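You operate a simulated robot arm through the tools that you are given. There is no shell and no other tool.

You run a simulated robot arm. Do the job below in one go: nothing can be reset, and whatever is moved stays where it is left.

Task
Mount the blue skein ring on the swift and thread it for winding.
Fine: yellow swift knob down; its twine over guide, dial stand and traverse slide, toggle in the white holder; swift brake off; leave the other rings.
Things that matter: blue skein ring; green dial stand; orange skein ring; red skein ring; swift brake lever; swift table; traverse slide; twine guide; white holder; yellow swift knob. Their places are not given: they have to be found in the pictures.

It is judged by the outcome, as a careful person would: the job done as asked, and still so three seconds after it is handed in. It fails if anything else is knocked over, pushed out of place, dropped, spilled or broken.

Robot
A 7-joint arm with a two-finger parallel gripper, fixed in place. Base frame: the origin is on the floor under the middle of its stand, x ahead of it, y to its left, z up; the work surface is at about z = 900. Readings come in mm, degrees, newtons and seconds.
It reaches about 1524 mm from its shoulder. Its first joint turns from -149.0 to 149.0 degrees. Payload 3.5 kg.
The tool frame sits at the grasp point between the pads (the TCP): z along the fingers, y along the line on which they close. The tips reach 23 mm beyond it. Largest opening 94 mm; finger width 38, thickness 10; the body of the gripper, 54 by 96 mm, starts 39 mm behind the TCP.
Orientation is told as [roll, pitch, yaw] about the base's x, y, z axes, in that order, counted from this pose: with the fingers straight down and closing along the base's y, the tool's x points along the base's -x, its y along +y and its z along -z.

Tools
- The arm moves only by the tool jog_arm. Its argument "moves" is one flat list of numbers, 7 for each row, row after row: the shift along the tool's x, y, z in units of 500 mm (1.0 is 500 mm), then the turn, a rotation vector about the tool's x, y, z in units of 180 degrees (1.0 is 180 degrees), then the finger opening in mm, from 0 to 94. In form: [x, y, z, rx, ry, rz, grip, x, y, z, rx, ry, rz, grip, ...]. A call has 1 to 20 rows; each row is the pose to reach, as a shift and turn from the pose commanded when the call began, along the tool's axes at that moment. A call with a number of a shift or a turn outside -1 to 1 is refused whole. Rows are played at 5 a second. More than 50 mm and 8.6 degrees between two rows, or a gripper value outside its range, and nothing of the call is played. Where a pose cannot be reached the arm comes as near as it can. A force on the tool above 40 N (or 10 N above the force at the start of the call, whichever is more), or a blocked arm, ends the call early, and 0.2 s more pass. Each finger travels about 153 mm/s and halts on what it meets, pressing with about 32 N; the grip force reading is that of the motor and also rises with nothing between the fingers. The clock runs only during rows and for 0.2 s after the last one: add rows that repeat a pose to give the fingers time. The reply holds the time, the measured pose of the TCP, the force on the tool along the base axes, the opening and the grip force, in the units named above and with some noise, with the torque about the TCP (base axes, N m) and any sound that the robot's microphone picked up.
- Cameras (640 x 400 px; columns grow to the right, rows downward): "scene" is fixed at [401.2, -501.8, 1493.1]; the picture's right is [0.96, -0.29, 0.00], its down [-0.10, -0.33, -0.94] and it looks along [0.28, 0.90, -0.35] (base axes); focal length 333 px, centre (320, 200). "wrist" rides on the gripper at [86, 16, -74] in the tool frame; the picture's right is [-0.18, 0.98, 0.00], its down [-0.58, -0.11, -0.81] and it looks along [-0.79, -0.15, 0.59] (tool axes); focal length 243 px, centre (320, 200).
- grab_frame(camera): a new picture of that camera. No time passes.
- measure_at(camera, pixels): for up to 12 pixels [column, row] of the newest picture of that camera ("zoom" is the newest enlarged one), the place [x, y, z] in the base frame of the surface seen there, good to about 2 mm. No time passes.
- zoom(camera, box): a new picture of the part [left, top, right, bottom] of that camera's present view, enlarged. No time passes.
- close_job(): hands the job in; it is judged then, once.

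Unless the task says otherwise, let go and move clear before handing in.

The tools are called after "Call:" as a command line: name --argument value ..., lists and objects as JSON in quotes. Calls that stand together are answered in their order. jog_arm: Moves the arm, as the interface text tells. Its arguments: {"type":"object","properties":{"moves":{"type":"array"}},"required":["moves"]} The other tools are called the same way: grab_frame (camera) takes a picture; measure_at (camera, pixels) gives the place of the surface under pixels of a picture; zoom (camera, box) takes an enlarged picture of a part of a camera's view; close_job () hands the job in.

At the start:

```text
t: 0.0
ee_pos: [529.1, 961.1, 1235.3]
tcp_rot: [0.0, 0.0, -0.1]
ft_force: [0.4, 0.0, 0.7]
moment: [0.03, -0.01, 0.0]
grip_width: 93.9
grasp_force: 0.0
```

scene: 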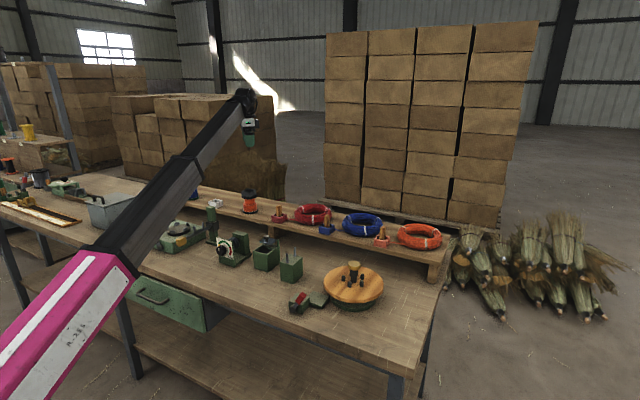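
wrist: 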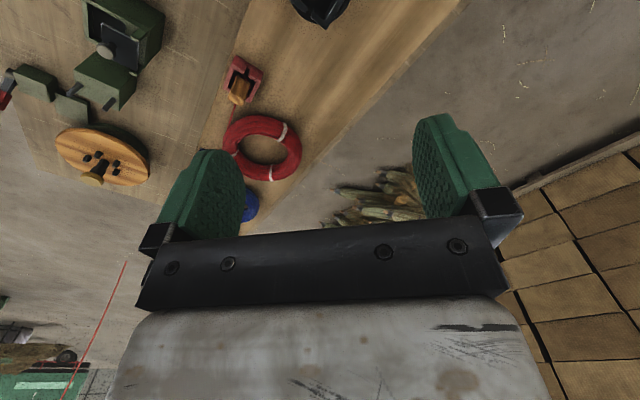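

The scene shows the wooden swift table near pixel (353,285) and the blue ring near (362,224). I'll zoom in on the bench to identify each part.

Call:
zoom --camera "scene" --box '[260, 190, 460, 315]'

Call:
zoom --camera "scene" --box '[140, 180, 340, 305]'

```text
3.20 times, centred on (360, 252) of scene
```

zoom: 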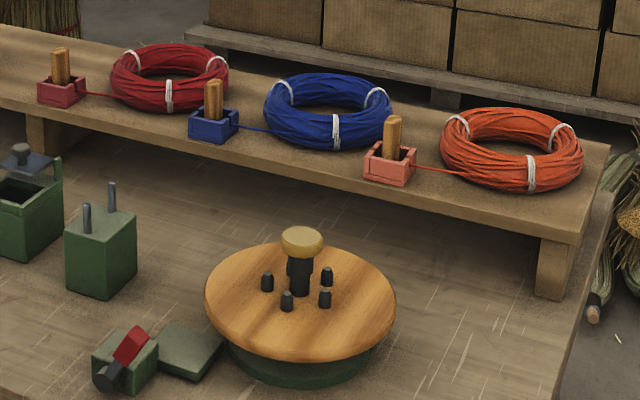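

```text
3.20 times, centred on (240, 242) of scene
```

zoom: 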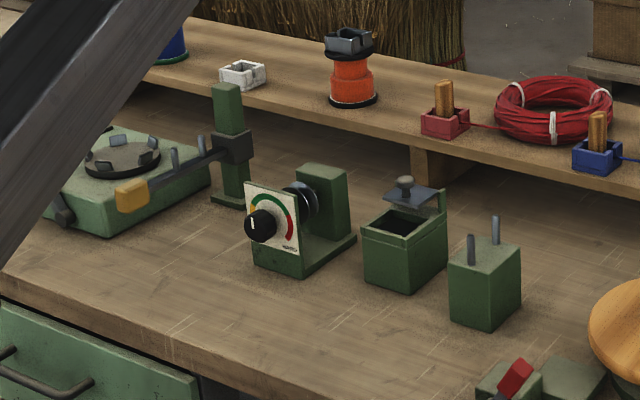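

The second zoom shows the guide with two pins at (485,285), the dial stand at (290,230), the slide arm at (190,170) and the white holder at (242,73). I'll measure these.

Call:
measure_at --camera "zoom" --pixels '[[485, 250], [471, 235], [495, 217], [405, 182], [262, 222], [300, 198], [325, 172], [228, 90], [132, 193], [232, 140], [242, 70], [122, 155]]'

Call:
measure_at --camera "scene" --pixels '[[353, 264], [362, 224], [327, 217], [326, 228], [298, 300], [304, 296], [330, 285], [375, 290], [353, 300], [312, 214], [420, 236], [270, 252]]'

Call:
zoom --camera "scene" --box '[280, 255, 390, 324]'

```text
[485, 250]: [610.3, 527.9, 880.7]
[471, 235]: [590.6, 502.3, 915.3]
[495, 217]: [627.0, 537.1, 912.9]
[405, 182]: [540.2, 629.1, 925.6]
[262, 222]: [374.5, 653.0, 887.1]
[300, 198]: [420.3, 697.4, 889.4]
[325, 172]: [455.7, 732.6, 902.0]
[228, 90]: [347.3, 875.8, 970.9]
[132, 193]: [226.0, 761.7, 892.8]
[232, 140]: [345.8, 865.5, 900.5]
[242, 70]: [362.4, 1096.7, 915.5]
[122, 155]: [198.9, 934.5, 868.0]
```

```text
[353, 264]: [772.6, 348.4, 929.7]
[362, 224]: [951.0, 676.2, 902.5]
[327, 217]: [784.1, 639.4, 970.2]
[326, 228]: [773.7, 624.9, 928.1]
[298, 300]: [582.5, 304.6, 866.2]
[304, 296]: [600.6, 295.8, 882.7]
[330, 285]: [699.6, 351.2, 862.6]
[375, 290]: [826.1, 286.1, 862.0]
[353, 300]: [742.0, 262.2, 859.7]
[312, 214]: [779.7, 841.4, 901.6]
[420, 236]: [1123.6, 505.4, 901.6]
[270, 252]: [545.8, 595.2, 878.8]
```

```text
5.80 times, centred on (335, 290) of scene
```

zoom: 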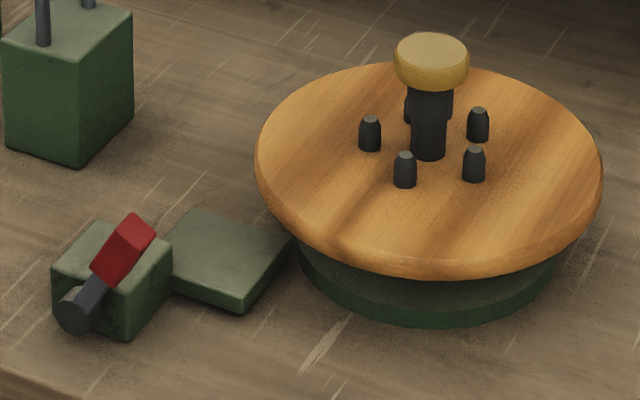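

The brake lever (red handle) sits at the left of the swift, and the knob stands on a black post in the middle with pegs around it. I'll measure their geometry.

Call:
measure_at --camera "zoom" --pixels '[[432, 48], [432, 75], [428, 140], [370, 120], [404, 156], [474, 150], [478, 110], [262, 150], [598, 160], [430, 262], [430, 68], [350, 360]]'

Call:
measure_at --camera "zoom" --pixels '[[130, 230], [143, 255], [110, 255], [75, 305], [95, 290], [140, 300], [90, 240], [220, 240], [225, 300], [50, 360], [280, 225], [410, 100]]'

Call:
zoom --camera "scene" --box '[300, 195, 400, 258]'

```text
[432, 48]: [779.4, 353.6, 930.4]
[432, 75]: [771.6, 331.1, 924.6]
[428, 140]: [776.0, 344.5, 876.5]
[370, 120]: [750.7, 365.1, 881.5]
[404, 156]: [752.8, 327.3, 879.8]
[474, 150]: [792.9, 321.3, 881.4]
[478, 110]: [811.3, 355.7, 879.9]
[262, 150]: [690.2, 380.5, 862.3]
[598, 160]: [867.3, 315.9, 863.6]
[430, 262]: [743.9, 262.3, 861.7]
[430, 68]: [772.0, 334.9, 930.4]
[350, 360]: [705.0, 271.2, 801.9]
```

```text
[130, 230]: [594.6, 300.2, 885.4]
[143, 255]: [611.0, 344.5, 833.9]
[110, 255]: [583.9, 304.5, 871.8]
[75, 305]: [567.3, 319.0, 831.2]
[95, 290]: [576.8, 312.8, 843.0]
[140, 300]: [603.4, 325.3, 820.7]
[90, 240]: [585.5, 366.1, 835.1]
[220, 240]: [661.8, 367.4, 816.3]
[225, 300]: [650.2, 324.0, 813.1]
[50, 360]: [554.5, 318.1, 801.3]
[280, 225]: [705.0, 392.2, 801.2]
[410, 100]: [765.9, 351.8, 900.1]
```

```text
6.35 times, centred on (350, 226) of scene
```

zoom: 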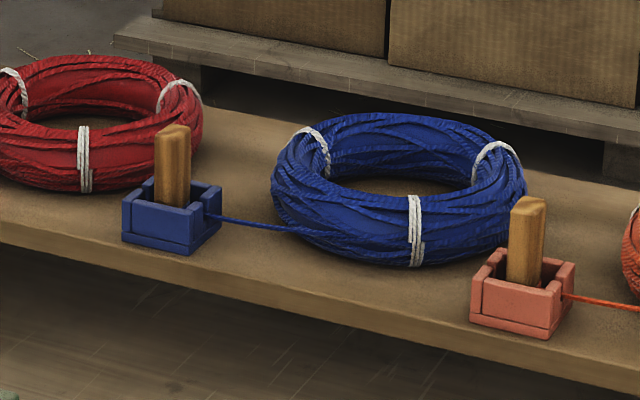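

The blue ring is between (272,190) and (525,190) in this zoom, with its toggle standing in a blue holder at (172,180). I'll measure the ring, twine and toggle.

Call:
measure_at --camera "zoom" --pixels '[[276, 190], [522, 190], [400, 116], [400, 262], [340, 185], [400, 190], [470, 180], [415, 200], [310, 135], [497, 150], [400, 240], [400, 140]]'

Call:
measure_at --camera "zoom" --pixels '[[174, 130], [172, 160], [172, 195], [160, 140], [186, 140], [130, 210], [190, 215], [215, 190], [190, 250], [250, 222], [300, 232], [213, 215]]'

Call:
zoom --camera "scene" --box '[195, 225, 305, 294]'

```text
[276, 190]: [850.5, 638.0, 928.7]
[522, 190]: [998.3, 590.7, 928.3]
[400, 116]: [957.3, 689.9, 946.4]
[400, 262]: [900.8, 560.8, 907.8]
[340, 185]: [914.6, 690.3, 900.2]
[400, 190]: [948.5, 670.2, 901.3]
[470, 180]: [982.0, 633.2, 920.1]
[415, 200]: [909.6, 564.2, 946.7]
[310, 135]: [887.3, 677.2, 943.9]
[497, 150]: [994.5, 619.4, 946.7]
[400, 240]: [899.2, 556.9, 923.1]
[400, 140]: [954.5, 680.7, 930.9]
```

```text
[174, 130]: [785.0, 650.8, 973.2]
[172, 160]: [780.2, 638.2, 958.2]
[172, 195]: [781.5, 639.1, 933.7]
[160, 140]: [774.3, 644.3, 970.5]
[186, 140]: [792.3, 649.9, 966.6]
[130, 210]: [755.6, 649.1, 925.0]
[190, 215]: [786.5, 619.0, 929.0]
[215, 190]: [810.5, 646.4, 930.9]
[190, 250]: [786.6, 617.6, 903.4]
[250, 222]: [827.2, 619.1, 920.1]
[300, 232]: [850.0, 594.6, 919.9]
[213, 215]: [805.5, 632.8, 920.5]
```

```text
5.80 times, centred on (250, 260) of scene
```

zoom: 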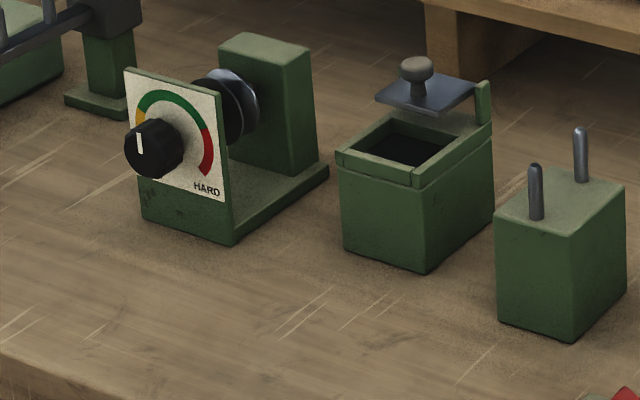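

The dial stand has tension discs behind its scale at (225,100), and the lid box stands between it and the two-pin guide. I'll measure these parts and look at the slide area.

Call:
measure_at --camera "zoom" --pixels '[[536, 165], [537, 215], [579, 130], [582, 180], [500, 215], [572, 232], [620, 190], [550, 260], [416, 65], [430, 95], [345, 155], [484, 90]]'

Call:
measure_at --camera "zoom" --pixels '[[150, 150], [130, 75], [222, 105], [215, 90], [250, 100], [232, 75], [240, 40], [300, 50], [280, 100], [225, 190], [270, 200], [230, 150]]'

Call:
zoom --camera "scene" --box '[145, 190, 245, 253]'

```text
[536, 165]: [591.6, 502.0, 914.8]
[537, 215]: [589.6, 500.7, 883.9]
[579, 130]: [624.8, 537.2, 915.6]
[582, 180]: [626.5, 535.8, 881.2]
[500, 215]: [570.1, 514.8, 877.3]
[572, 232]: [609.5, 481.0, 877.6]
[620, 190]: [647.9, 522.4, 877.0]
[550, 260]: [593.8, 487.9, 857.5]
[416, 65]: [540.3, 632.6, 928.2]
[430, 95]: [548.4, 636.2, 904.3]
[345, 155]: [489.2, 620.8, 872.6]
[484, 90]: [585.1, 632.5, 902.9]
```

```text
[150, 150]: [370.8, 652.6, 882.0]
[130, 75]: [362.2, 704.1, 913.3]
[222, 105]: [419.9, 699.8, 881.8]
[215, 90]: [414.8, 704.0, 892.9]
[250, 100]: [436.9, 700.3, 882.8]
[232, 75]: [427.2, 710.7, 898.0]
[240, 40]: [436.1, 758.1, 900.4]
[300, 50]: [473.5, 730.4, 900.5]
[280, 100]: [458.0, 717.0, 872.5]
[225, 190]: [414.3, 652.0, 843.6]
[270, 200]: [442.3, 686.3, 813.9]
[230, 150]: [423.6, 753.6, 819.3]
```

```text
6.35 times, centred on (195, 222) of scene
```

zoom: 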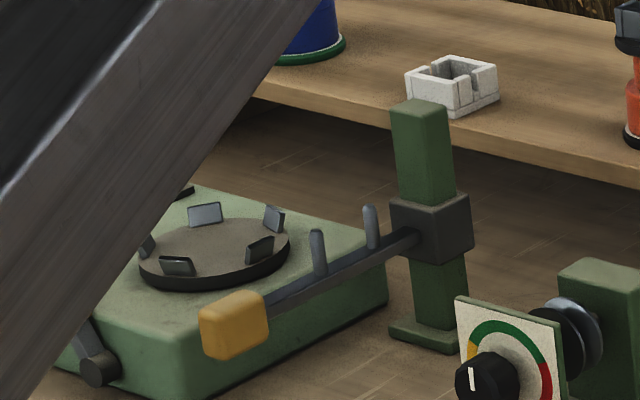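

The slide arm has two upright pins at (318,252) and (371,228), and the white holder has slots in its walls at (452,85). I'll measure them.

Call:
measure_at --camera "zoom" --pixels '[[317, 233], [320, 270], [370, 208], [373, 245], [232, 310], [245, 340], [345, 265], [410, 235], [430, 225], [420, 110], [215, 240], [340, 340]]'

Call:
measure_at --camera "zoom" --pixels '[[412, 78], [450, 88], [490, 68], [453, 60], [455, 75], [472, 85], [430, 95], [420, 66], [480, 100], [285, 300], [204, 208], [273, 215]]'

Call:
zoom --camera "scene" --box '[200, 194, 232, 214]'

```text
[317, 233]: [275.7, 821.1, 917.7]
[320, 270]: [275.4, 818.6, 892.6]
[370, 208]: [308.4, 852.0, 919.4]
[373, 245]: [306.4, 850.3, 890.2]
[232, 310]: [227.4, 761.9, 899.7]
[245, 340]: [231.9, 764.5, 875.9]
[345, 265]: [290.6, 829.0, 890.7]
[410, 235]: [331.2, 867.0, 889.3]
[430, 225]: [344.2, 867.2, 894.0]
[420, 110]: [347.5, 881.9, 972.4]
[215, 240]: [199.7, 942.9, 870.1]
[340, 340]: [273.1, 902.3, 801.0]
```

```text
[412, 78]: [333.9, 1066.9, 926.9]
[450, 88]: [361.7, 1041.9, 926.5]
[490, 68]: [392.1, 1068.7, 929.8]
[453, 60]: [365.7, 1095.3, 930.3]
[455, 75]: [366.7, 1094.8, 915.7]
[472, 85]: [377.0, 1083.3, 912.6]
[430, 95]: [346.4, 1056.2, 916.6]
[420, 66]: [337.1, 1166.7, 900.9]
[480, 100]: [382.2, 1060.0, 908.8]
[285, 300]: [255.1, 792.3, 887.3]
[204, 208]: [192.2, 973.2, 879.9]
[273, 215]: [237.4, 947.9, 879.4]
```

```text
16.00 times, centred on (216, 204) of scene
```

zoom: 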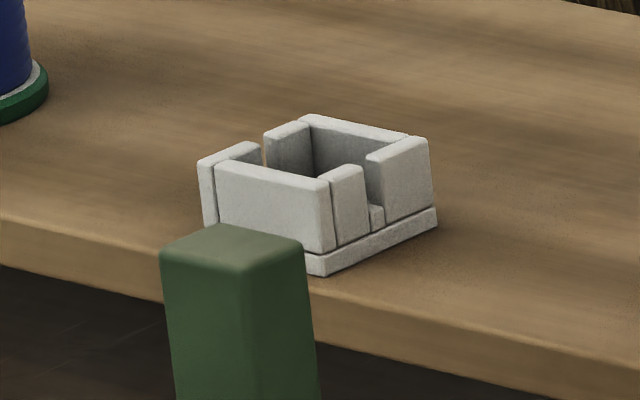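

The parts line up along a diagonal: swift near (778,340), guide pins midpoint (608,519), discs near (428,700), slide pins midpoint (292,836), white holder (363,1069). I'll move the arm in high above the bench to get a closer wrist-camera view.

Call:
jog_arm --moves '[-0.027, -0.08, 0.008, 0, 0, 0, 94, -0.054, -0.16, 0.016, 0, 0, 0, 94, -0.081, -0.24, 0.024, 0, 0, 0, 94, -0.108, -0.32, 0.032, 0, 0, 0, 94, -0.134, -0.4, 0.04, 0, 0, 0, 94, -0.161, -0.48, 0.048, 0, 0, 0, 94, -0.188, -0.56, 0.055, 0, 0, 0, 94, -0.215, -0.64, 0.062, 0, 0, 0, 94, -0.242, -0.722, 0.07, 0, 0, 0, 94]'

Call:
grab_frame --camera "wrist"

Call:
grab_frame --camera "scene"

```text
t: 2.0
ee_pos: [650.2, 603.5, 1196.9]
tcp_rot: [0.5, -0.5, 0.1]
ft_force: [0.6, 0.2, -0.4]
moment: [-0.03, -0.01, -0.02]
grip_width: 93.9
grasp_force: 0.0
```

```text
taken
```

wrist: 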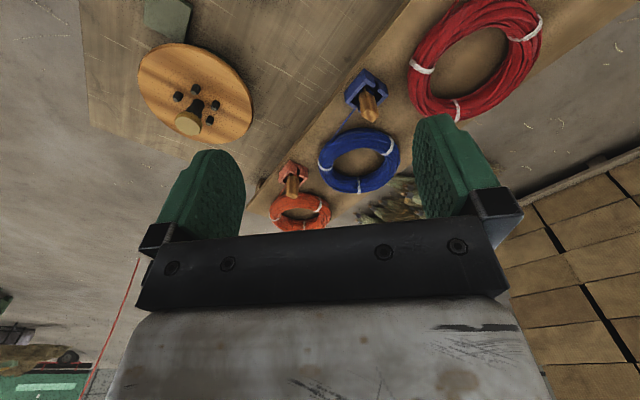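

```text
taken
```

scene: 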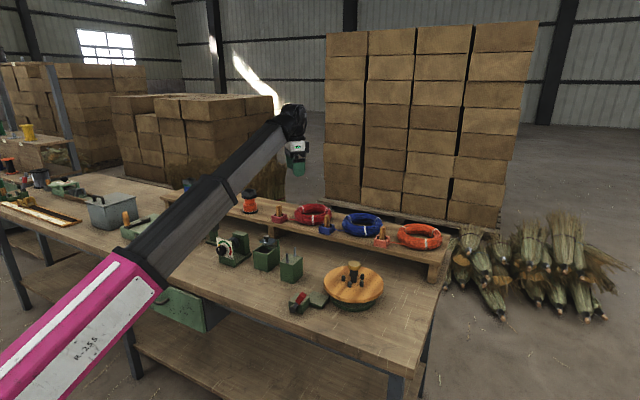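

The wrist view now shows the swift at (195,95), the blue ring at (360,160) and its toggle at (368,105). I'll zoom in on these for exact geometry.

Call:
zoom --camera "wrist" --box '[120, 10, 270, 150]'

Call:
measure_at --camera "zoom" --pixels '[[260, 200], [340, 300], [290, 360], [330, 250], [400, 330], [430, 280], [60, 150], [560, 300], [250, 60], [300, 200], [320, 260], [100, 60]]'

Call:
zoom --camera "wrist" --box '[300, 55, 428, 205]'

```text
2.86 times, centred on (195, 80) of wrist
```

zoom: 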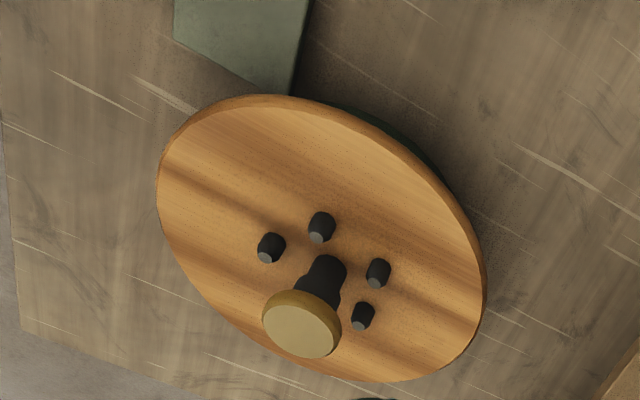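

```text
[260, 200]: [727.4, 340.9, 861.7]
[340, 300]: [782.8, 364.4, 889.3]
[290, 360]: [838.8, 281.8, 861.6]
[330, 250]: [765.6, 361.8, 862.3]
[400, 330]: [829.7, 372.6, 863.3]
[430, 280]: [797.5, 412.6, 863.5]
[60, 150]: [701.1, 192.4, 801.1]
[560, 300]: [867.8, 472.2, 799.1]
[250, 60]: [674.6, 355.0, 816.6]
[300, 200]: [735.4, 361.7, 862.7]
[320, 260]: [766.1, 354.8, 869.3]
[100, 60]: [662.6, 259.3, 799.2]
```

```text
2.67 times, centred on (364, 130) of wrist
```

zoom: 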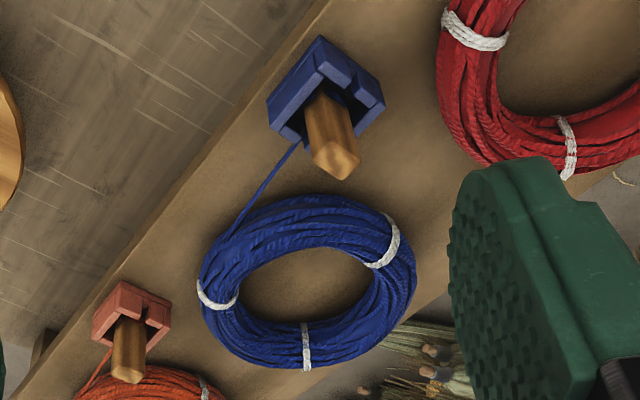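

The blue twine runs from the holder slot tangentially to the near side of the ring. I'll measure ring, toggle and holder points from this view.

Call:
measure_at --camera "zoom" --pixels '[[310, 285], [250, 290], [370, 275], [310, 325], [310, 255], [310, 222], [220, 280], [400, 265], [305, 350], [395, 235], [213, 298], [335, 160]]'

Call:
measure_at --camera "zoom" --pixels '[[335, 162], [318, 150], [350, 148], [320, 110], [335, 130], [320, 45], [270, 100], [380, 85], [290, 130], [265, 185], [235, 230], [345, 90]]'

```text
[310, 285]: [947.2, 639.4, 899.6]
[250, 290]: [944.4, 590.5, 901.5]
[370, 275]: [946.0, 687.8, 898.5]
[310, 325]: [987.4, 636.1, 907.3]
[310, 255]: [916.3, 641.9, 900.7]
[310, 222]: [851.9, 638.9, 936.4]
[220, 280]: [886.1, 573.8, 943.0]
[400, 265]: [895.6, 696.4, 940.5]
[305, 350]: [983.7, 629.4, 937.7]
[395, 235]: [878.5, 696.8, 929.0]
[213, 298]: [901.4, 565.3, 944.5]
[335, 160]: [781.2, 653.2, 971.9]
```

```text
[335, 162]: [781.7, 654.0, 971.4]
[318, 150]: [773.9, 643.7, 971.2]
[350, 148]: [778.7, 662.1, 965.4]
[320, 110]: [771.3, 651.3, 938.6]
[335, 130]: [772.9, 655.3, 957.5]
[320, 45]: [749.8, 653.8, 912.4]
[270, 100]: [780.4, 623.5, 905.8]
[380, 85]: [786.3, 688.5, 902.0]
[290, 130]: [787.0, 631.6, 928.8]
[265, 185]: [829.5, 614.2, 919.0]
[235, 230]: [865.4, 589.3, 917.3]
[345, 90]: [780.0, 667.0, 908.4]
```

The ring centre works out near (931,630) with tube radius about 50 to 80 mm, and the swift centre near (779,350). Now I'll look closely at the brake lever, the holders and the orange ring's parts.

Call:
zoom --camera "scene" --box '[284, 284, 324, 309]'

Call:
measure_at --camera "zoom" --pixels '[[190, 180], [235, 120], [270, 150], [205, 215], [130, 330], [165, 270], [100, 250], [160, 160], [320, 200], [250, 300], [180, 350], [420, 200]]'

Call:
measure_at --camera "wrist" --pixels '[[180, 96], [196, 90], [214, 105], [208, 120], [195, 130], [188, 122], [292, 190], [293, 172], [300, 212], [368, 115], [400, 150], [450, 60]]'

```text
16.00 times, centred on (304, 296) of scene
```

zoom: 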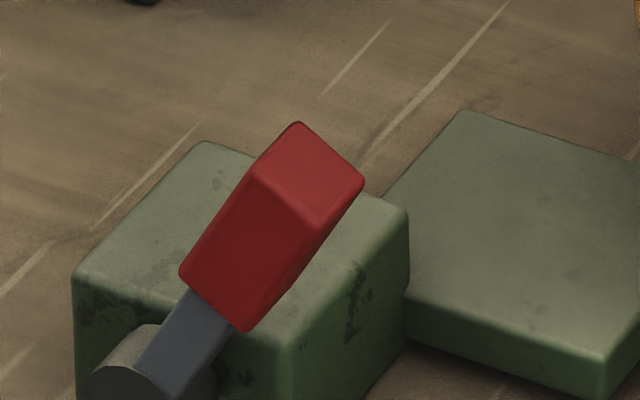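

```text
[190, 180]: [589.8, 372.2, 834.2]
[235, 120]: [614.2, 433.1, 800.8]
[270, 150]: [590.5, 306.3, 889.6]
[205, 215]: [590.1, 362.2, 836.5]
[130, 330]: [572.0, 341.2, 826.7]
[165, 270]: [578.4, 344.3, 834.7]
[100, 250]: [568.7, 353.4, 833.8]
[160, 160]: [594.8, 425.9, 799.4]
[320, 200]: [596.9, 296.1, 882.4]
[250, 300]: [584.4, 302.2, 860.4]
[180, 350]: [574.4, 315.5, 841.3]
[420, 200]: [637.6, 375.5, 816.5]
```

```text
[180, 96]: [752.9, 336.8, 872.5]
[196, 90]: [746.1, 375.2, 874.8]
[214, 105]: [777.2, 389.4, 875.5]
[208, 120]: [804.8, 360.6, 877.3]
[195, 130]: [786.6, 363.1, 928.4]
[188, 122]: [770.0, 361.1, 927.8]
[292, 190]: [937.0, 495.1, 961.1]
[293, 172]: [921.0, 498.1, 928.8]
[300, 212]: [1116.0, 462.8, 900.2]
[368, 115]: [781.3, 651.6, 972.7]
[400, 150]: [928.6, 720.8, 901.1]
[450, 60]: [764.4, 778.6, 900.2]
```

The brake lever leans toward the swift (tip at about (592,304,889), pivot near (570,320,830)), and the pegs leave a gap at the 45° side. I'll hover over the blue ring's far side with the gripper turned −45° so it closes radially.

Call:
jog_arm --moves '[-0.0818, 0.0181, 0.0243, 0, 0, 0.03125, 94, -0.1635, 0.0363, 0.0485, 0, 0, 0.0625, 94, -0.2453, 0.0544, 0.0728, 0, 0, 0.09375, 94, -0.327, 0.0725, 0.097, 0, 0, 0.125, 94, -0.4088, 0.0906, 0.1213, 0, 0, 0.15625, 94, -0.4905, 0.1088, 0.1455, 0, 0, 0.1875, 94, -0.5723, 0.1269, 0.1698, 0, 0, 0.21875, 94, -0.654, 0.145, 0.194, 0, 0, 0.25, 94, -0.654, 0.145, 0.194, 0, 0, 0.25, 94]'

Call:
grab_frame --camera "wrist"

Call:
grab_frame --camera "scene"

```text
t: 4.0
ee_pos: [978.8, 674.1, 1101.3]
tcp_rot: [0.0, 0.0, -45.1]
ft_force: [0.5, 0.3, 0.0]
moment: [-0.01, -0.03, 0.03]
grip_width: 94.1
grasp_force: 0.0
```

```text
taken
```

wrist: 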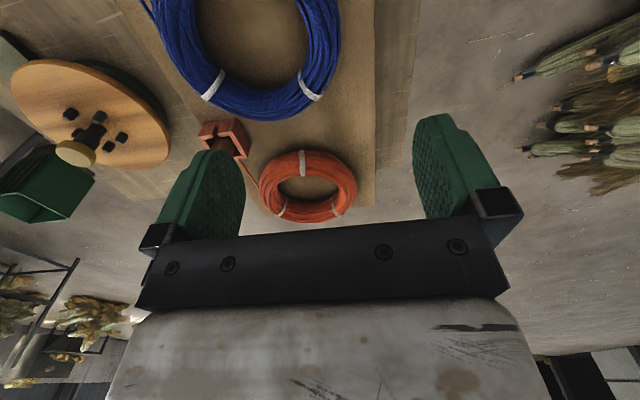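

```text
taken
```

scene: 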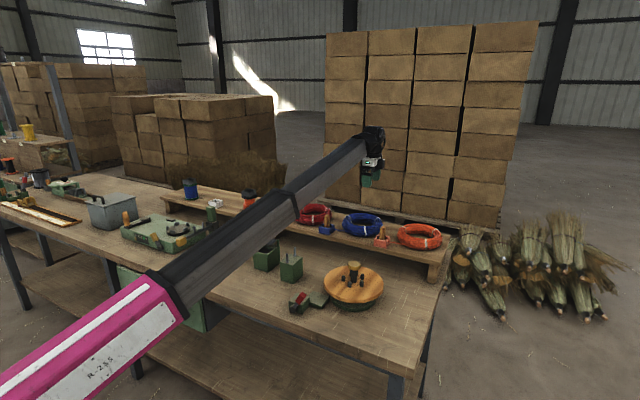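

The blue ring's far tube is around (325,25) in the wrist picture, right between the fingers. I'll measure the rim points to refine the centre.

Call:
measure_at --camera "wrist" --pixels '[[338, 30], [325, 20], [312, 20], [303, 20], [330, 60], [255, 115], [255, 90], [258, 100], [180, 40], [200, 30], [270, 60], [305, 10]]'

Call:
zoom --camera "wrist" --box '[140, 0, 360, 138]'

Call:
measure_at --camera "wrist" --pixels '[[216, 132], [245, 142], [218, 150], [230, 150], [305, 185], [270, 180], [340, 180], [305, 215], [210, 125], [60, 155], [75, 155], [85, 165]]'

```text
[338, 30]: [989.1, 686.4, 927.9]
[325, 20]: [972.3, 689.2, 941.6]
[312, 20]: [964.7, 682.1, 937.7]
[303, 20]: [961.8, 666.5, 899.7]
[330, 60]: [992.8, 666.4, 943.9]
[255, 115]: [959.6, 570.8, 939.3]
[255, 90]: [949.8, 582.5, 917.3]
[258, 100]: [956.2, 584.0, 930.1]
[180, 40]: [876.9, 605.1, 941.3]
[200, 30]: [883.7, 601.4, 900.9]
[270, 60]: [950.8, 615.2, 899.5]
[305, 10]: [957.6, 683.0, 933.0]
```

```text
2.90 times, centred on (250, 69) of wrist
```

zoom: 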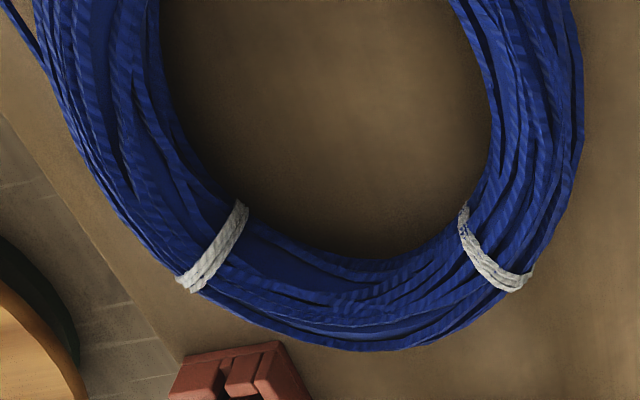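

```text
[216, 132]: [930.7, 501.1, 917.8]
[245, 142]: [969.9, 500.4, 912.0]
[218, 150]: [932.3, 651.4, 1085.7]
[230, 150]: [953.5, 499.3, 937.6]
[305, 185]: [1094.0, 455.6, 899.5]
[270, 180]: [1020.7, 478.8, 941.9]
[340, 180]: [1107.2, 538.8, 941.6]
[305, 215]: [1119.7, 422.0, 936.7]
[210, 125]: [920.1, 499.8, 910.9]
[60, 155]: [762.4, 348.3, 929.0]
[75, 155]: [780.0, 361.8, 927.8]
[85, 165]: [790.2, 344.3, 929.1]
```

Rim points put the ring centre at about (931,632) with the tube's crest at radius 67. I'll descend straddling the tube on its far side, without closing yet.

Call:
jog_arm --moves '[0.008, 0.009, 0.07, 0, 0, 0, 70, 0.008, 0.009, 0.14, 0, 0, 0, 70, 0.008, 0.009, 0.2, 0, 0, 0, 70, 0.008, 0.009, 0.26, 0, 0, 0, 70, 0.008, 0.009, 0.3, 0, 0, 0, 70, 0.008, 0.009, 0.332, 0, 0, 0, 70, 0.008, 0.009, 0.332, 0, 0, 0, 70]'

Call:
grab_frame --camera "wrist"

Call:
zoom --camera "scene" --box '[300, 180, 440, 268]'

```text
t: 5.6
ee_pos: [978.4, 679.9, 935.1]
tcp_rot: [0.0, 0.0, -45.0]
ft_force: [0.7, 0.3, 0.7]
moment: [-0.02, 0.01, 0.01]
grip_width: 69.9
grasp_force: 0.0
```

```text
taken
```

wrist: 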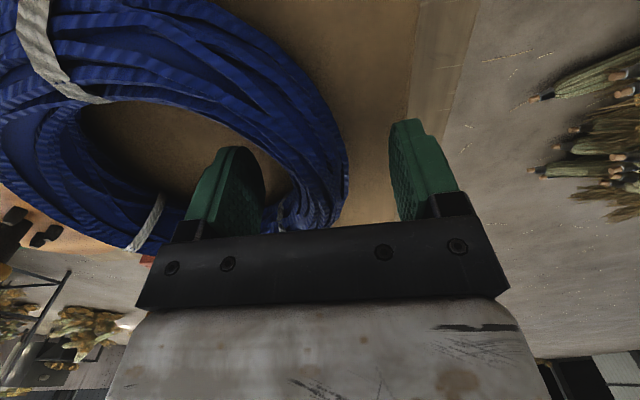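

```text
4.55 times, centred on (370, 224) of scene
```

zoom: 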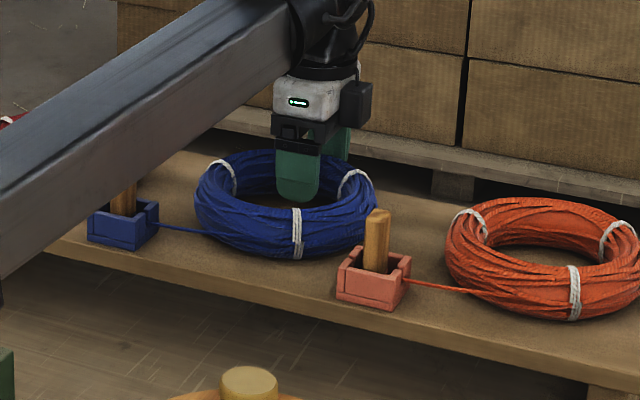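

The fingers straddle the tube (inner finger at (240,190), outer at (415,170)), and nothing is touching. I'll close on it now.

Call:
jog_arm --moves '[0, 0, 0, 0, 0, 0, 50, 0, 0, 0, 0, 0, 0, 40, 0, 0, 0, 0, 0, 0, 30, 0, 0, 0, 0, 0, 0, 15, 0, 0, 0, 0, 0, 0, 15]'

Call:
grab_frame --camera "wrist"

Call:
zoom --camera "scene" --box '[300, 180, 440, 268]'

```text
t: 6.8
ee_pos: [978.1, 679.5, 935.1]
tcp_rot: [0.1, 0.0, -45.0]
ft_force: [-1.2, 0.4, 2.0]
moment: [-0.09, 0.12, -0.06]
grip_width: 30.0
grasp_force: 32.0
```

```text
taken
```

wrist: 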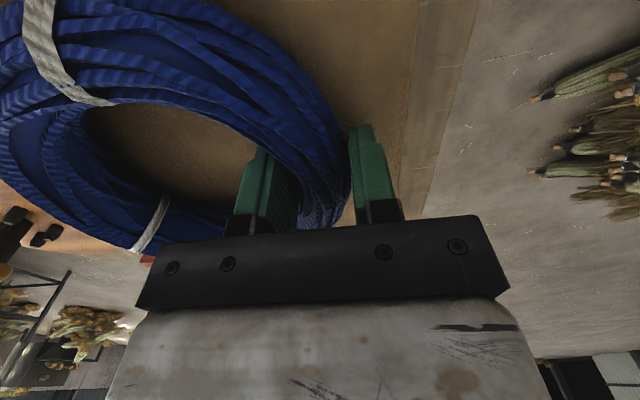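

```text
4.55 times, centred on (370, 224) of scene
```

zoom: 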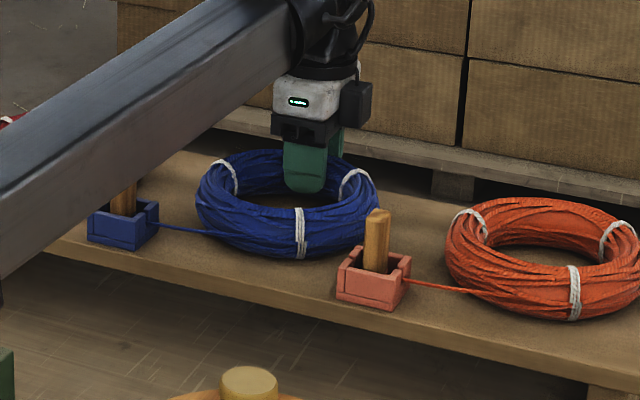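

The grip holds at 30 mm with 32 N. I'll lift slowly by 20 mm and watch what the twine does to the blue toggle.

Call:
jog_arm --moves '[0, 0, -0.01, 0, 0, 0, 15, 0, 0, -0.02, 0, 0, 0, 15, 0, 0, -0.03, 0, 0, 0, 15, 0, 0, -0.04, 0, 0, 0, 15]'

Call:
zoom --camera "scene" --box '[300, 180, 440, 268]'

Call:
grab_frame --camera "wrist"

```text
t: 7.8
ee_pos: [977.1, 680.0, 955.1]
tcp_rot: [0.0, 0.0, -45.0]
ft_force: [0.4, 0.0, -1.2]
moment: [0.07, -0.06, 0.0]
grip_width: 29.6
grasp_force: 32.3
```

```text
4.55 times, centred on (370, 224) of scene
```

zoom: 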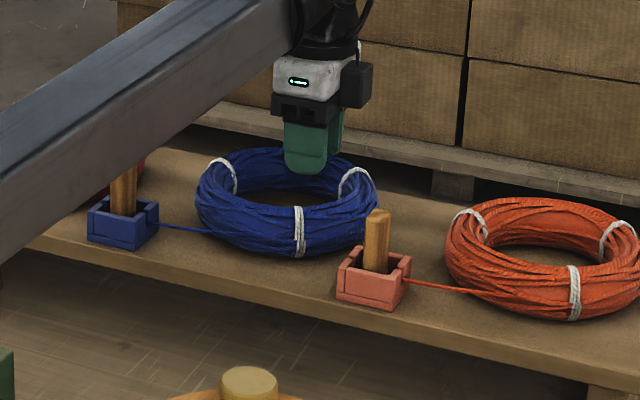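

```text
taken
```

wrist: 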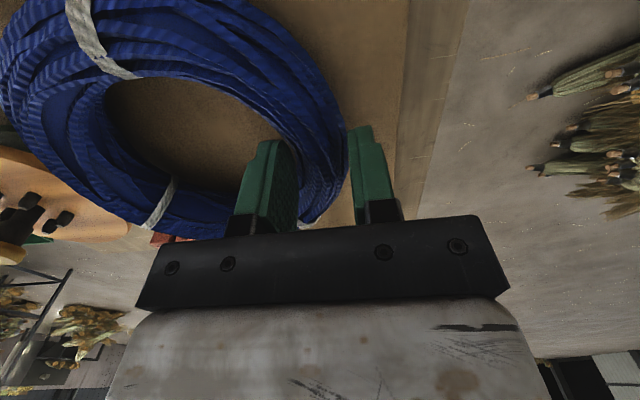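

The fingers rose 20 mm, but the ring's near edge at (300,258) didn't move, so it either tilted or slipped. I'll measure the ring's height.

Call:
measure_at --camera "zoom" --pixels '[[250, 152], [350, 165], [305, 215], [210, 190], [370, 190], [300, 255], [270, 155], [235, 170], [355, 180], [280, 240], [160, 225], [124, 175]]'

Call:
measure_at --camera "wrist" --pixels '[[320, 150], [330, 120], [300, 60], [200, 30], [120, 200], [170, 205], [300, 150], [340, 160], [60, 150], [90, 60], [270, 40], [310, 210]]'

```text
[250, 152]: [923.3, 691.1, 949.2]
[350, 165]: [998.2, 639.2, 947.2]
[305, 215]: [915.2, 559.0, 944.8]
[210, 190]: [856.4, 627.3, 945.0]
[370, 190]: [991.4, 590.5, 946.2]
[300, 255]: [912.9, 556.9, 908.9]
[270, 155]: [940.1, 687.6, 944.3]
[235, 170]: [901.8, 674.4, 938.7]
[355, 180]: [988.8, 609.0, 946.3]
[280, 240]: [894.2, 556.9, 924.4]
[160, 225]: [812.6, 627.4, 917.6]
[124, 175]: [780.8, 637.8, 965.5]
```

```text
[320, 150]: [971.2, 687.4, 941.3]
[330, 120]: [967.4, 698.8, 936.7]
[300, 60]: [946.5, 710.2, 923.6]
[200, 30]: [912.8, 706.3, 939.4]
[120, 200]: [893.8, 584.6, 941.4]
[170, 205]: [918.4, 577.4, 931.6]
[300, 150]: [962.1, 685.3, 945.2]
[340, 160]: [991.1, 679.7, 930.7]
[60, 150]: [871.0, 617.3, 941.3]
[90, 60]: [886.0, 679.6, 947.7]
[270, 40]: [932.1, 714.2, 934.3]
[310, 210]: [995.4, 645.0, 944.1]
```

The ring's crest is still at about 945 to 949 mm, so the pads slid up along it. I'll open, go deeper so the tips are just above the shelf, re-grip and try a very small lift while reading the force.

Call:
jog_arm --moves '[0, 0, 0, 0, 0, 0, 40, 0, 0, 0, 0, 0, 0, 50, 0, 0, 0.02, 0, 0, 0, 50, 0, 0, 0.04, 0, 0, 0, 50, 0, 0, 0.056, 0, 0, 0, 50, 0, 0, 0.056, 0, 0, 0, 35, 0, 0, 0.056, 0, 0, 0, 10, 0, 0, 0.056, 0, 0, 0, 0, 0, 0, 0.056, 0, 0, 0, 0]'

Call:
grab_frame --camera "wrist"

Call:
zoom --camera "scene" --box '[330, 195, 400, 239]'

```text
t: 9.8
ee_pos: [977.1, 679.6, 927.8]
tcp_rot: [0.0, 0.0, -44.9]
ft_force: [0.6, -0.5, 0.4]
moment: [0.08, -0.06, -0.02]
grip_width: 30.2
grasp_force: 32.0
```

```text
taken
```

wrist: 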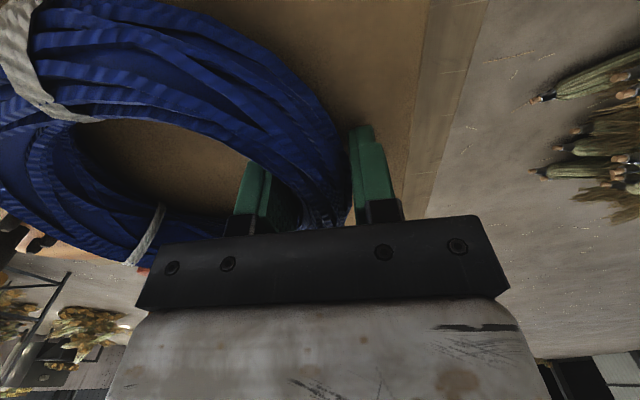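

```text
9.09 times, centred on (365, 217) of scene
```

zoom: 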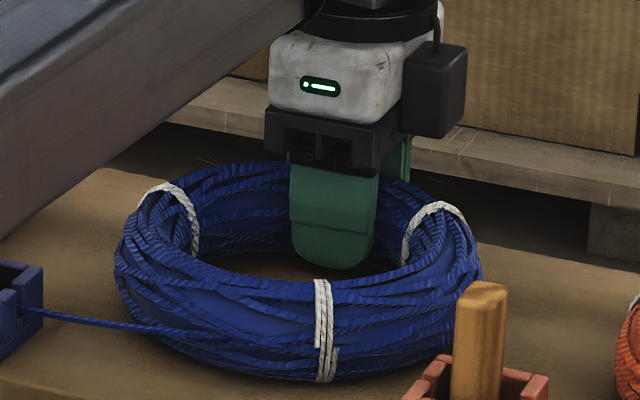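

The grip is now deep, with tips at about 905 mm and a width of 30.2 mm. I'll lift just 8 mm slowly and check for slip.

Call:
jog_arm --moves '[0, 0, -0.002, 0, 0, 0, 0, 0, 0, -0.004, 0, 0, 0, 0, 0, 0, -0.006, 0, 0, 0, 0, 0, 0, -0.008, 0, 0, 0, 0, 0, 0, -0.01, 0, 0, 0, 0, 0, 0, -0.012, 0, 0, 0, 0, 0, 0, -0.014, 0, 0, 0, 0, 0, 0, -0.016, 0, 0, 0, 0]'

Call:
zoom --camera "scene" --box '[330, 195, 400, 239]'

Call:
measure_at --camera "zoom" --pixels '[[170, 195], [240, 170], [430, 215], [320, 290], [130, 260], [470, 260], [320, 360], [200, 180]]'

```text
t: 11.6
ee_pos: [977.7, 680.1, 937.1]
tcp_rot: [0.0, 0.0, -45.0]
ft_force: [0.4, 0.1, -1.3]
moment: [0.1, -0.03, -0.04]
grip_width: 30.3
grasp_force: 31.5
```

```text
9.09 times, centred on (365, 217) of scene
```

zoom: 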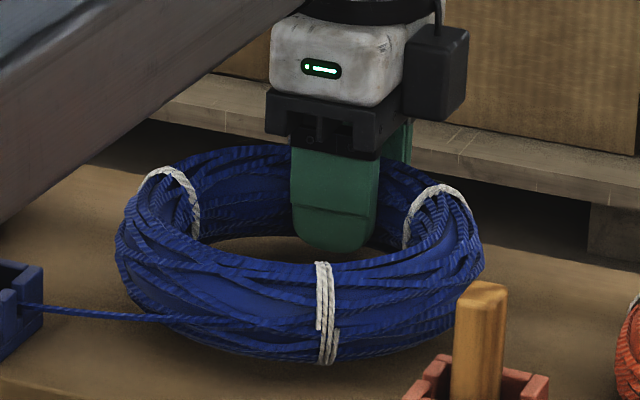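

```text
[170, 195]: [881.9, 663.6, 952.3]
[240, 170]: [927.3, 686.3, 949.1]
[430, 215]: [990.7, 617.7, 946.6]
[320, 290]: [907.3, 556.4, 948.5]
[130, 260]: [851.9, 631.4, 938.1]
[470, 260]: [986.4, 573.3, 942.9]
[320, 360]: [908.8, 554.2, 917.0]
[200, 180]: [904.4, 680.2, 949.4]
```

The ring came up cleanly this time (near bottom edge from row 380 to 362) and the toggle hasn't moved. I'll raise it another 20 mm slowly and check again.

Call:
jog_arm --moves '[0, 0, -0.005, 0, 0, 0, 0, 0, 0, -0.01, 0, 0, 0, 0, 0, 0, -0.015, 0, 0, 0, 0, 0, 0, -0.02, 0, 0, 0, 0, 0, 0, -0.025, 0, 0, 0, 0, 0, 0, -0.03, 0, 0, 0, 0, 0, 0, -0.035, 0, 0, 0, 0, 0, 0, -0.04, 0, 0, 0, 0, 0, 0, -0.04, 0, 0, 0, 0]'

Call:
zoom --camera "scene" --box '[310, 185, 400, 241]'

Call:
grab_frame --camera "wrist"

```text
t: 13.6
ee_pos: [976.7, 678.8, 956.6]
tcp_rot: [0.0, 0.0, -45.0]
ft_force: [-0.8, -0.2, -1.2]
moment: [0.06, -0.05, -0.02]
grip_width: 30.3
grasp_force: 32.5
```

```text
7.11 times, centred on (355, 213) of scene
```

zoom: 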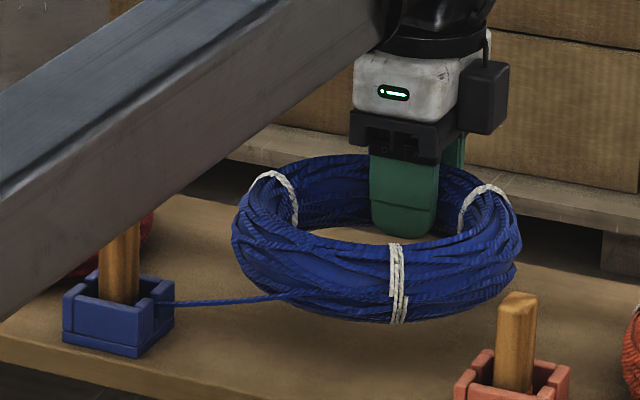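

```text
taken
```

wrist: 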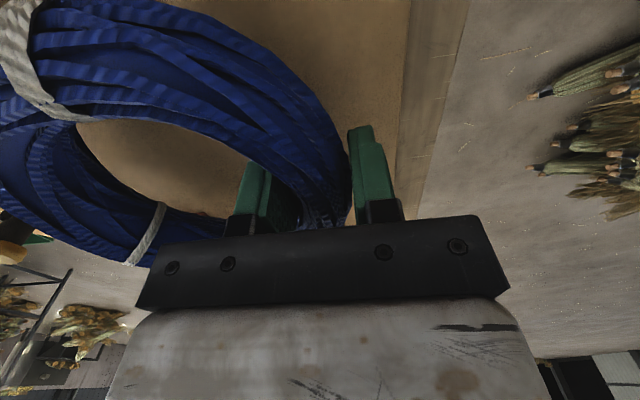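

The ring hangs level and the twine simply pays out with the blue toggle undisturbed. I'll raise it to clear the holders' rims, then carry it forward between the blue and orange toggles, checking after 75 mm.

Call:
jog_arm --moves '[0, 0, -0.012, 0, 0, 0, 0, 0, 0, -0.024, 0, 0, 0, 0, 0, 0, -0.036, 0, 0, 0, 0, 0.01, -0.02, -0.036, 0, 0, 0, 0, 0.02, -0.045, -0.036, 0, 0, 0, 0, 0.02, -0.07, -0.036, 0, 0, 0, 0, 0.02, -0.1, -0.036, 0, 0, 0, 0, 0.02, -0.13, -0.036, 0, 0, 0, 0, 0.02, -0.15, -0.036, 0, 0, 0, 0]'

Call:
zoom --camera "scene" --box '[300, 185, 400, 248]'

Call:
grab_frame --camera "wrist"

```text
t: 15.6
ee_pos: [916.6, 634.0, 974.8]
tcp_rot: [0.1, 0.0, -45.0]
ft_force: [0.3, -0.8, -1.3]
moment: [0.07, -0.08, 0.0]
grip_width: 30.0
grasp_force: 31.8
```

```text
6.35 times, centred on (350, 216) of scene
```

zoom: 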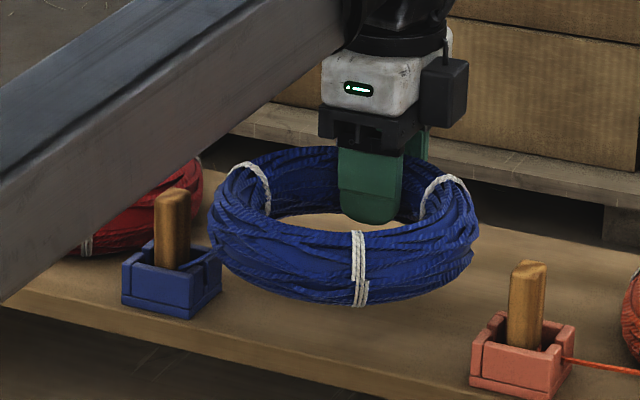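

```text
taken
```

wrist: 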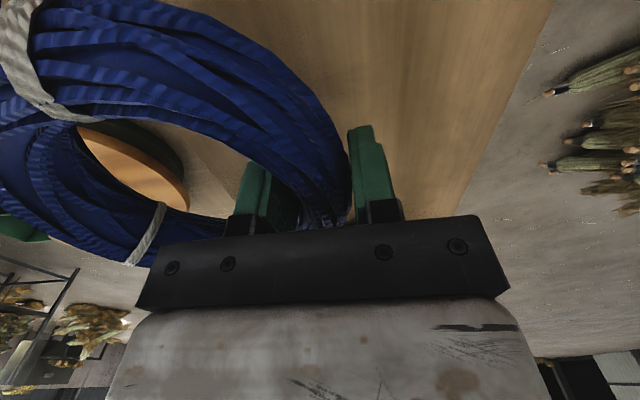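

The ring is level and between the toggles, but I can't see the twine between holder (205,280) and ring. I'll zoom in there before continuing.

Call:
zoom --camera "scene" --box '[312, 205, 352, 235]'

Call:
measure_at --camera "zoom" --pixels '[[170, 120], [330, 240], [420, 220], [200, 190], [300, 280], [370, 300], [470, 180], [260, 250]]'

```text
13.33 times, centred on (332, 220) of scene
```

zoom: 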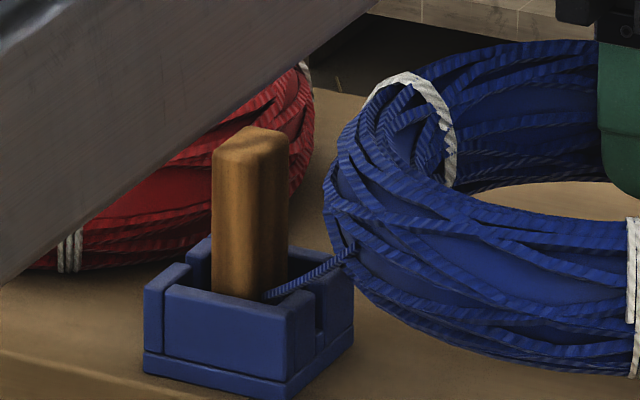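

```text
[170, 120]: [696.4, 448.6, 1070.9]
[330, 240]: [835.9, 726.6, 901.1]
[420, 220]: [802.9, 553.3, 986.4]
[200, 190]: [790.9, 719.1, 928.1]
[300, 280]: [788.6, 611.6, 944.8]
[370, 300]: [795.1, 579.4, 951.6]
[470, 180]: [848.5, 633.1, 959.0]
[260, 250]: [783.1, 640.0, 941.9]
```

The twine now runs from the toggle over the holder rim up to the ring, and the toggle is still seated. I'll carry on forward 130 mm, then check.

Call:
jog_arm --moves '[0, -0.04, 0, 0, 0, 0, 0, 0, -0.08, 0, 0, 0, 0, 0, 0, -0.12, 0, 0, 0, 0, 0, 0, -0.16, 0, 0, 0, 0, 0, 0, -0.2, 0, 0, 0, 0, 0, 0, -0.24, 0, 0, 0, 0, 0, 0, -0.26, 0, 0, 0, 0, 0]'

Call:
zoom --camera "scene" --box '[290, 185, 410, 260]'

Call:
grab_frame --camera "wrist"

```text
t: 17.2
ee_pos: [824.7, 542.4, 974.6]
tcp_rot: [0.0, -0.1, -45.0]
ft_force: [0.6, -1.3, -1.4]
moment: [0.1, -0.04, -0.01]
grip_width: 30.3
grasp_force: 31.8
```

```text
5.33 times, centred on (350, 222) of scene
```

zoom: 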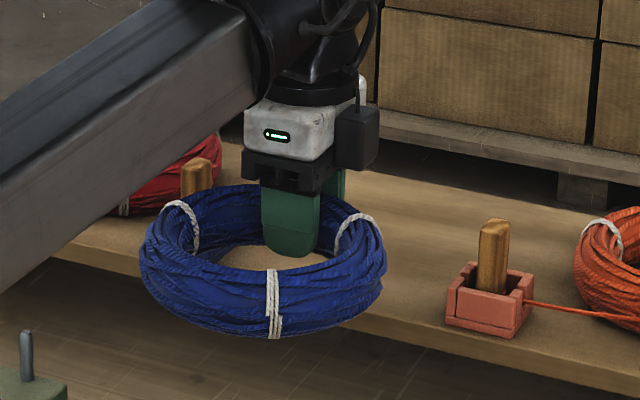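

```text
taken
```

wrist: 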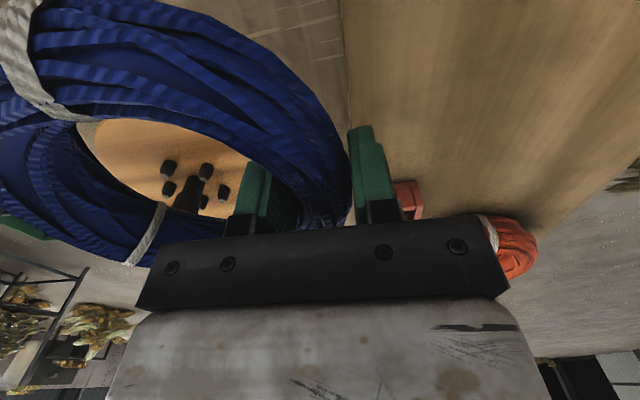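

The toggle stays upright at (195,175) and the ring is clear of the holders. Next I'll shift it toward the swift so the ring centre is over the knob, staying above knob height.

Call:
jog_arm --moves '[-0.025, -0.025, 0, 0, 0, 0, 0, -0.05, -0.05, 0, 0, 0, 0, 0, -0.075, -0.075, 0, 0, 0, 0, 0, -0.1, -0.1, 0, 0, 0, 0, 0, -0.125, -0.125, 0, 0, 0, 0, 0, -0.15, -0.15, 0, 0, 0, 0, 0, -0.175, -0.175, 0, 0, 0, 0, 0, -0.202, -0.198, 0, 0, 0, 0, 0, -0.202, -0.198, 0, 0, 0, 0, 0]'

Call:
zoom --camera "scene" --box '[290, 220, 420, 301]'

Call:
grab_frame --camera "wrist"

Call:
grab_frame --camera "scene"

```text
t: 19.2
ee_pos: [825.7, 399.7, 974.2]
tcp_rot: [0.1, -0.1, -45.0]
ft_force: [-0.6, -0.5, -0.9]
moment: [0.05, -0.07, 0.02]
grip_width: 29.9
grasp_force: 32.0
```

```text
4.92 times, centred on (355, 260) of scene
```

zoom: 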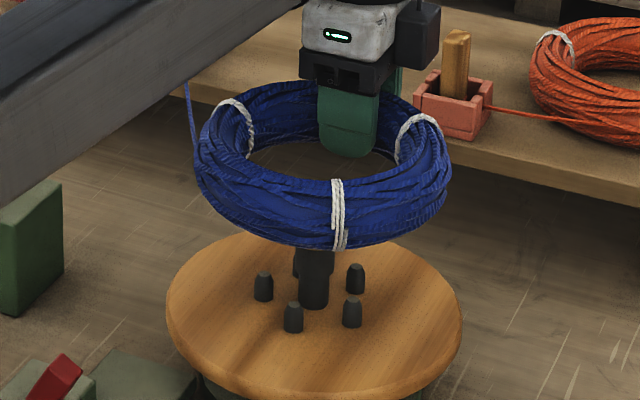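

```text
taken
```

wrist: 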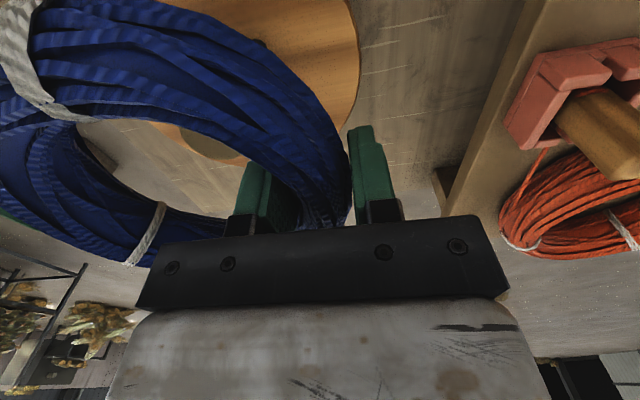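

```text
taken
```

scene: 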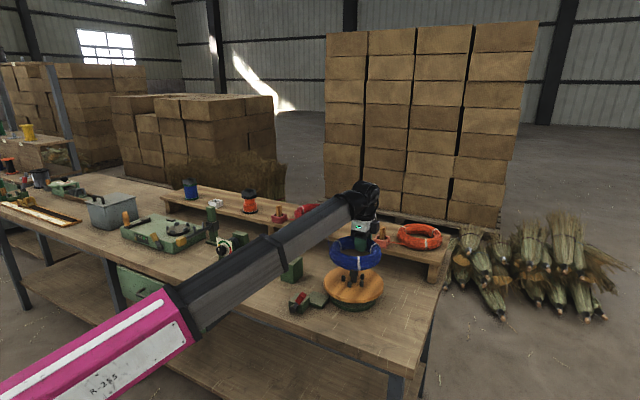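

The ring is above the swift, with the twine running back to the blue holder, and the knob disc shows through the hole at (210,145) in the wrist view. I'll measure knob and ring points to check the centring.

Call:
measure_at --camera "wrist" --pixels '[[205, 148], [190, 138], [235, 160], [215, 155], [300, 60], [150, 60], [90, 150], [60, 180], [170, 200], [250, 160], [110, 40], [225, 30]]'

Call:
zoom --camera "wrist" --box '[60, 100, 280, 238]'

Call:
measure_at --camera "scene" --pixels '[[333, 254], [380, 254], [358, 267], [345, 240], [375, 246], [355, 283], [343, 278], [349, 284], [361, 283], [362, 276], [340, 240], [357, 254]]'

```text
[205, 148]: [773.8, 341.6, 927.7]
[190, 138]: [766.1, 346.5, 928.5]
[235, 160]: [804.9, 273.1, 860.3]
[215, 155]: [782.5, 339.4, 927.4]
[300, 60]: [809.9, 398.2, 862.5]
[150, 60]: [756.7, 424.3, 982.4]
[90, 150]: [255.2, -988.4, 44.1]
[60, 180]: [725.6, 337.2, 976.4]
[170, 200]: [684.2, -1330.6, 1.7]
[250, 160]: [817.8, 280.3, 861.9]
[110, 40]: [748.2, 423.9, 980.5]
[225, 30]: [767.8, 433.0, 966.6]
```

```text
2.90 times, centred on (170, 169) of wrist
```

zoom: 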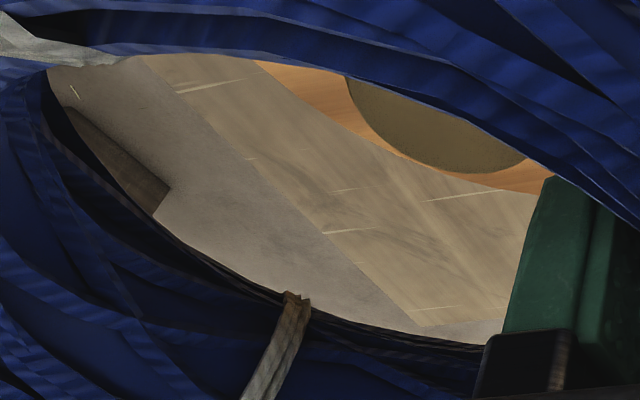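

```text
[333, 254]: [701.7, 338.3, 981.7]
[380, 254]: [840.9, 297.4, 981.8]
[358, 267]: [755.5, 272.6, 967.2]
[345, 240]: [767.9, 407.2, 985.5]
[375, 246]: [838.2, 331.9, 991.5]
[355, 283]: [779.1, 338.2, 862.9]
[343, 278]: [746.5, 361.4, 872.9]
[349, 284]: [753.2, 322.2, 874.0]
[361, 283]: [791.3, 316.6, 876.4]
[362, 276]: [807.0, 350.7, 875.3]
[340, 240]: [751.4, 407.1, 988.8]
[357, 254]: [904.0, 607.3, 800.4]
```

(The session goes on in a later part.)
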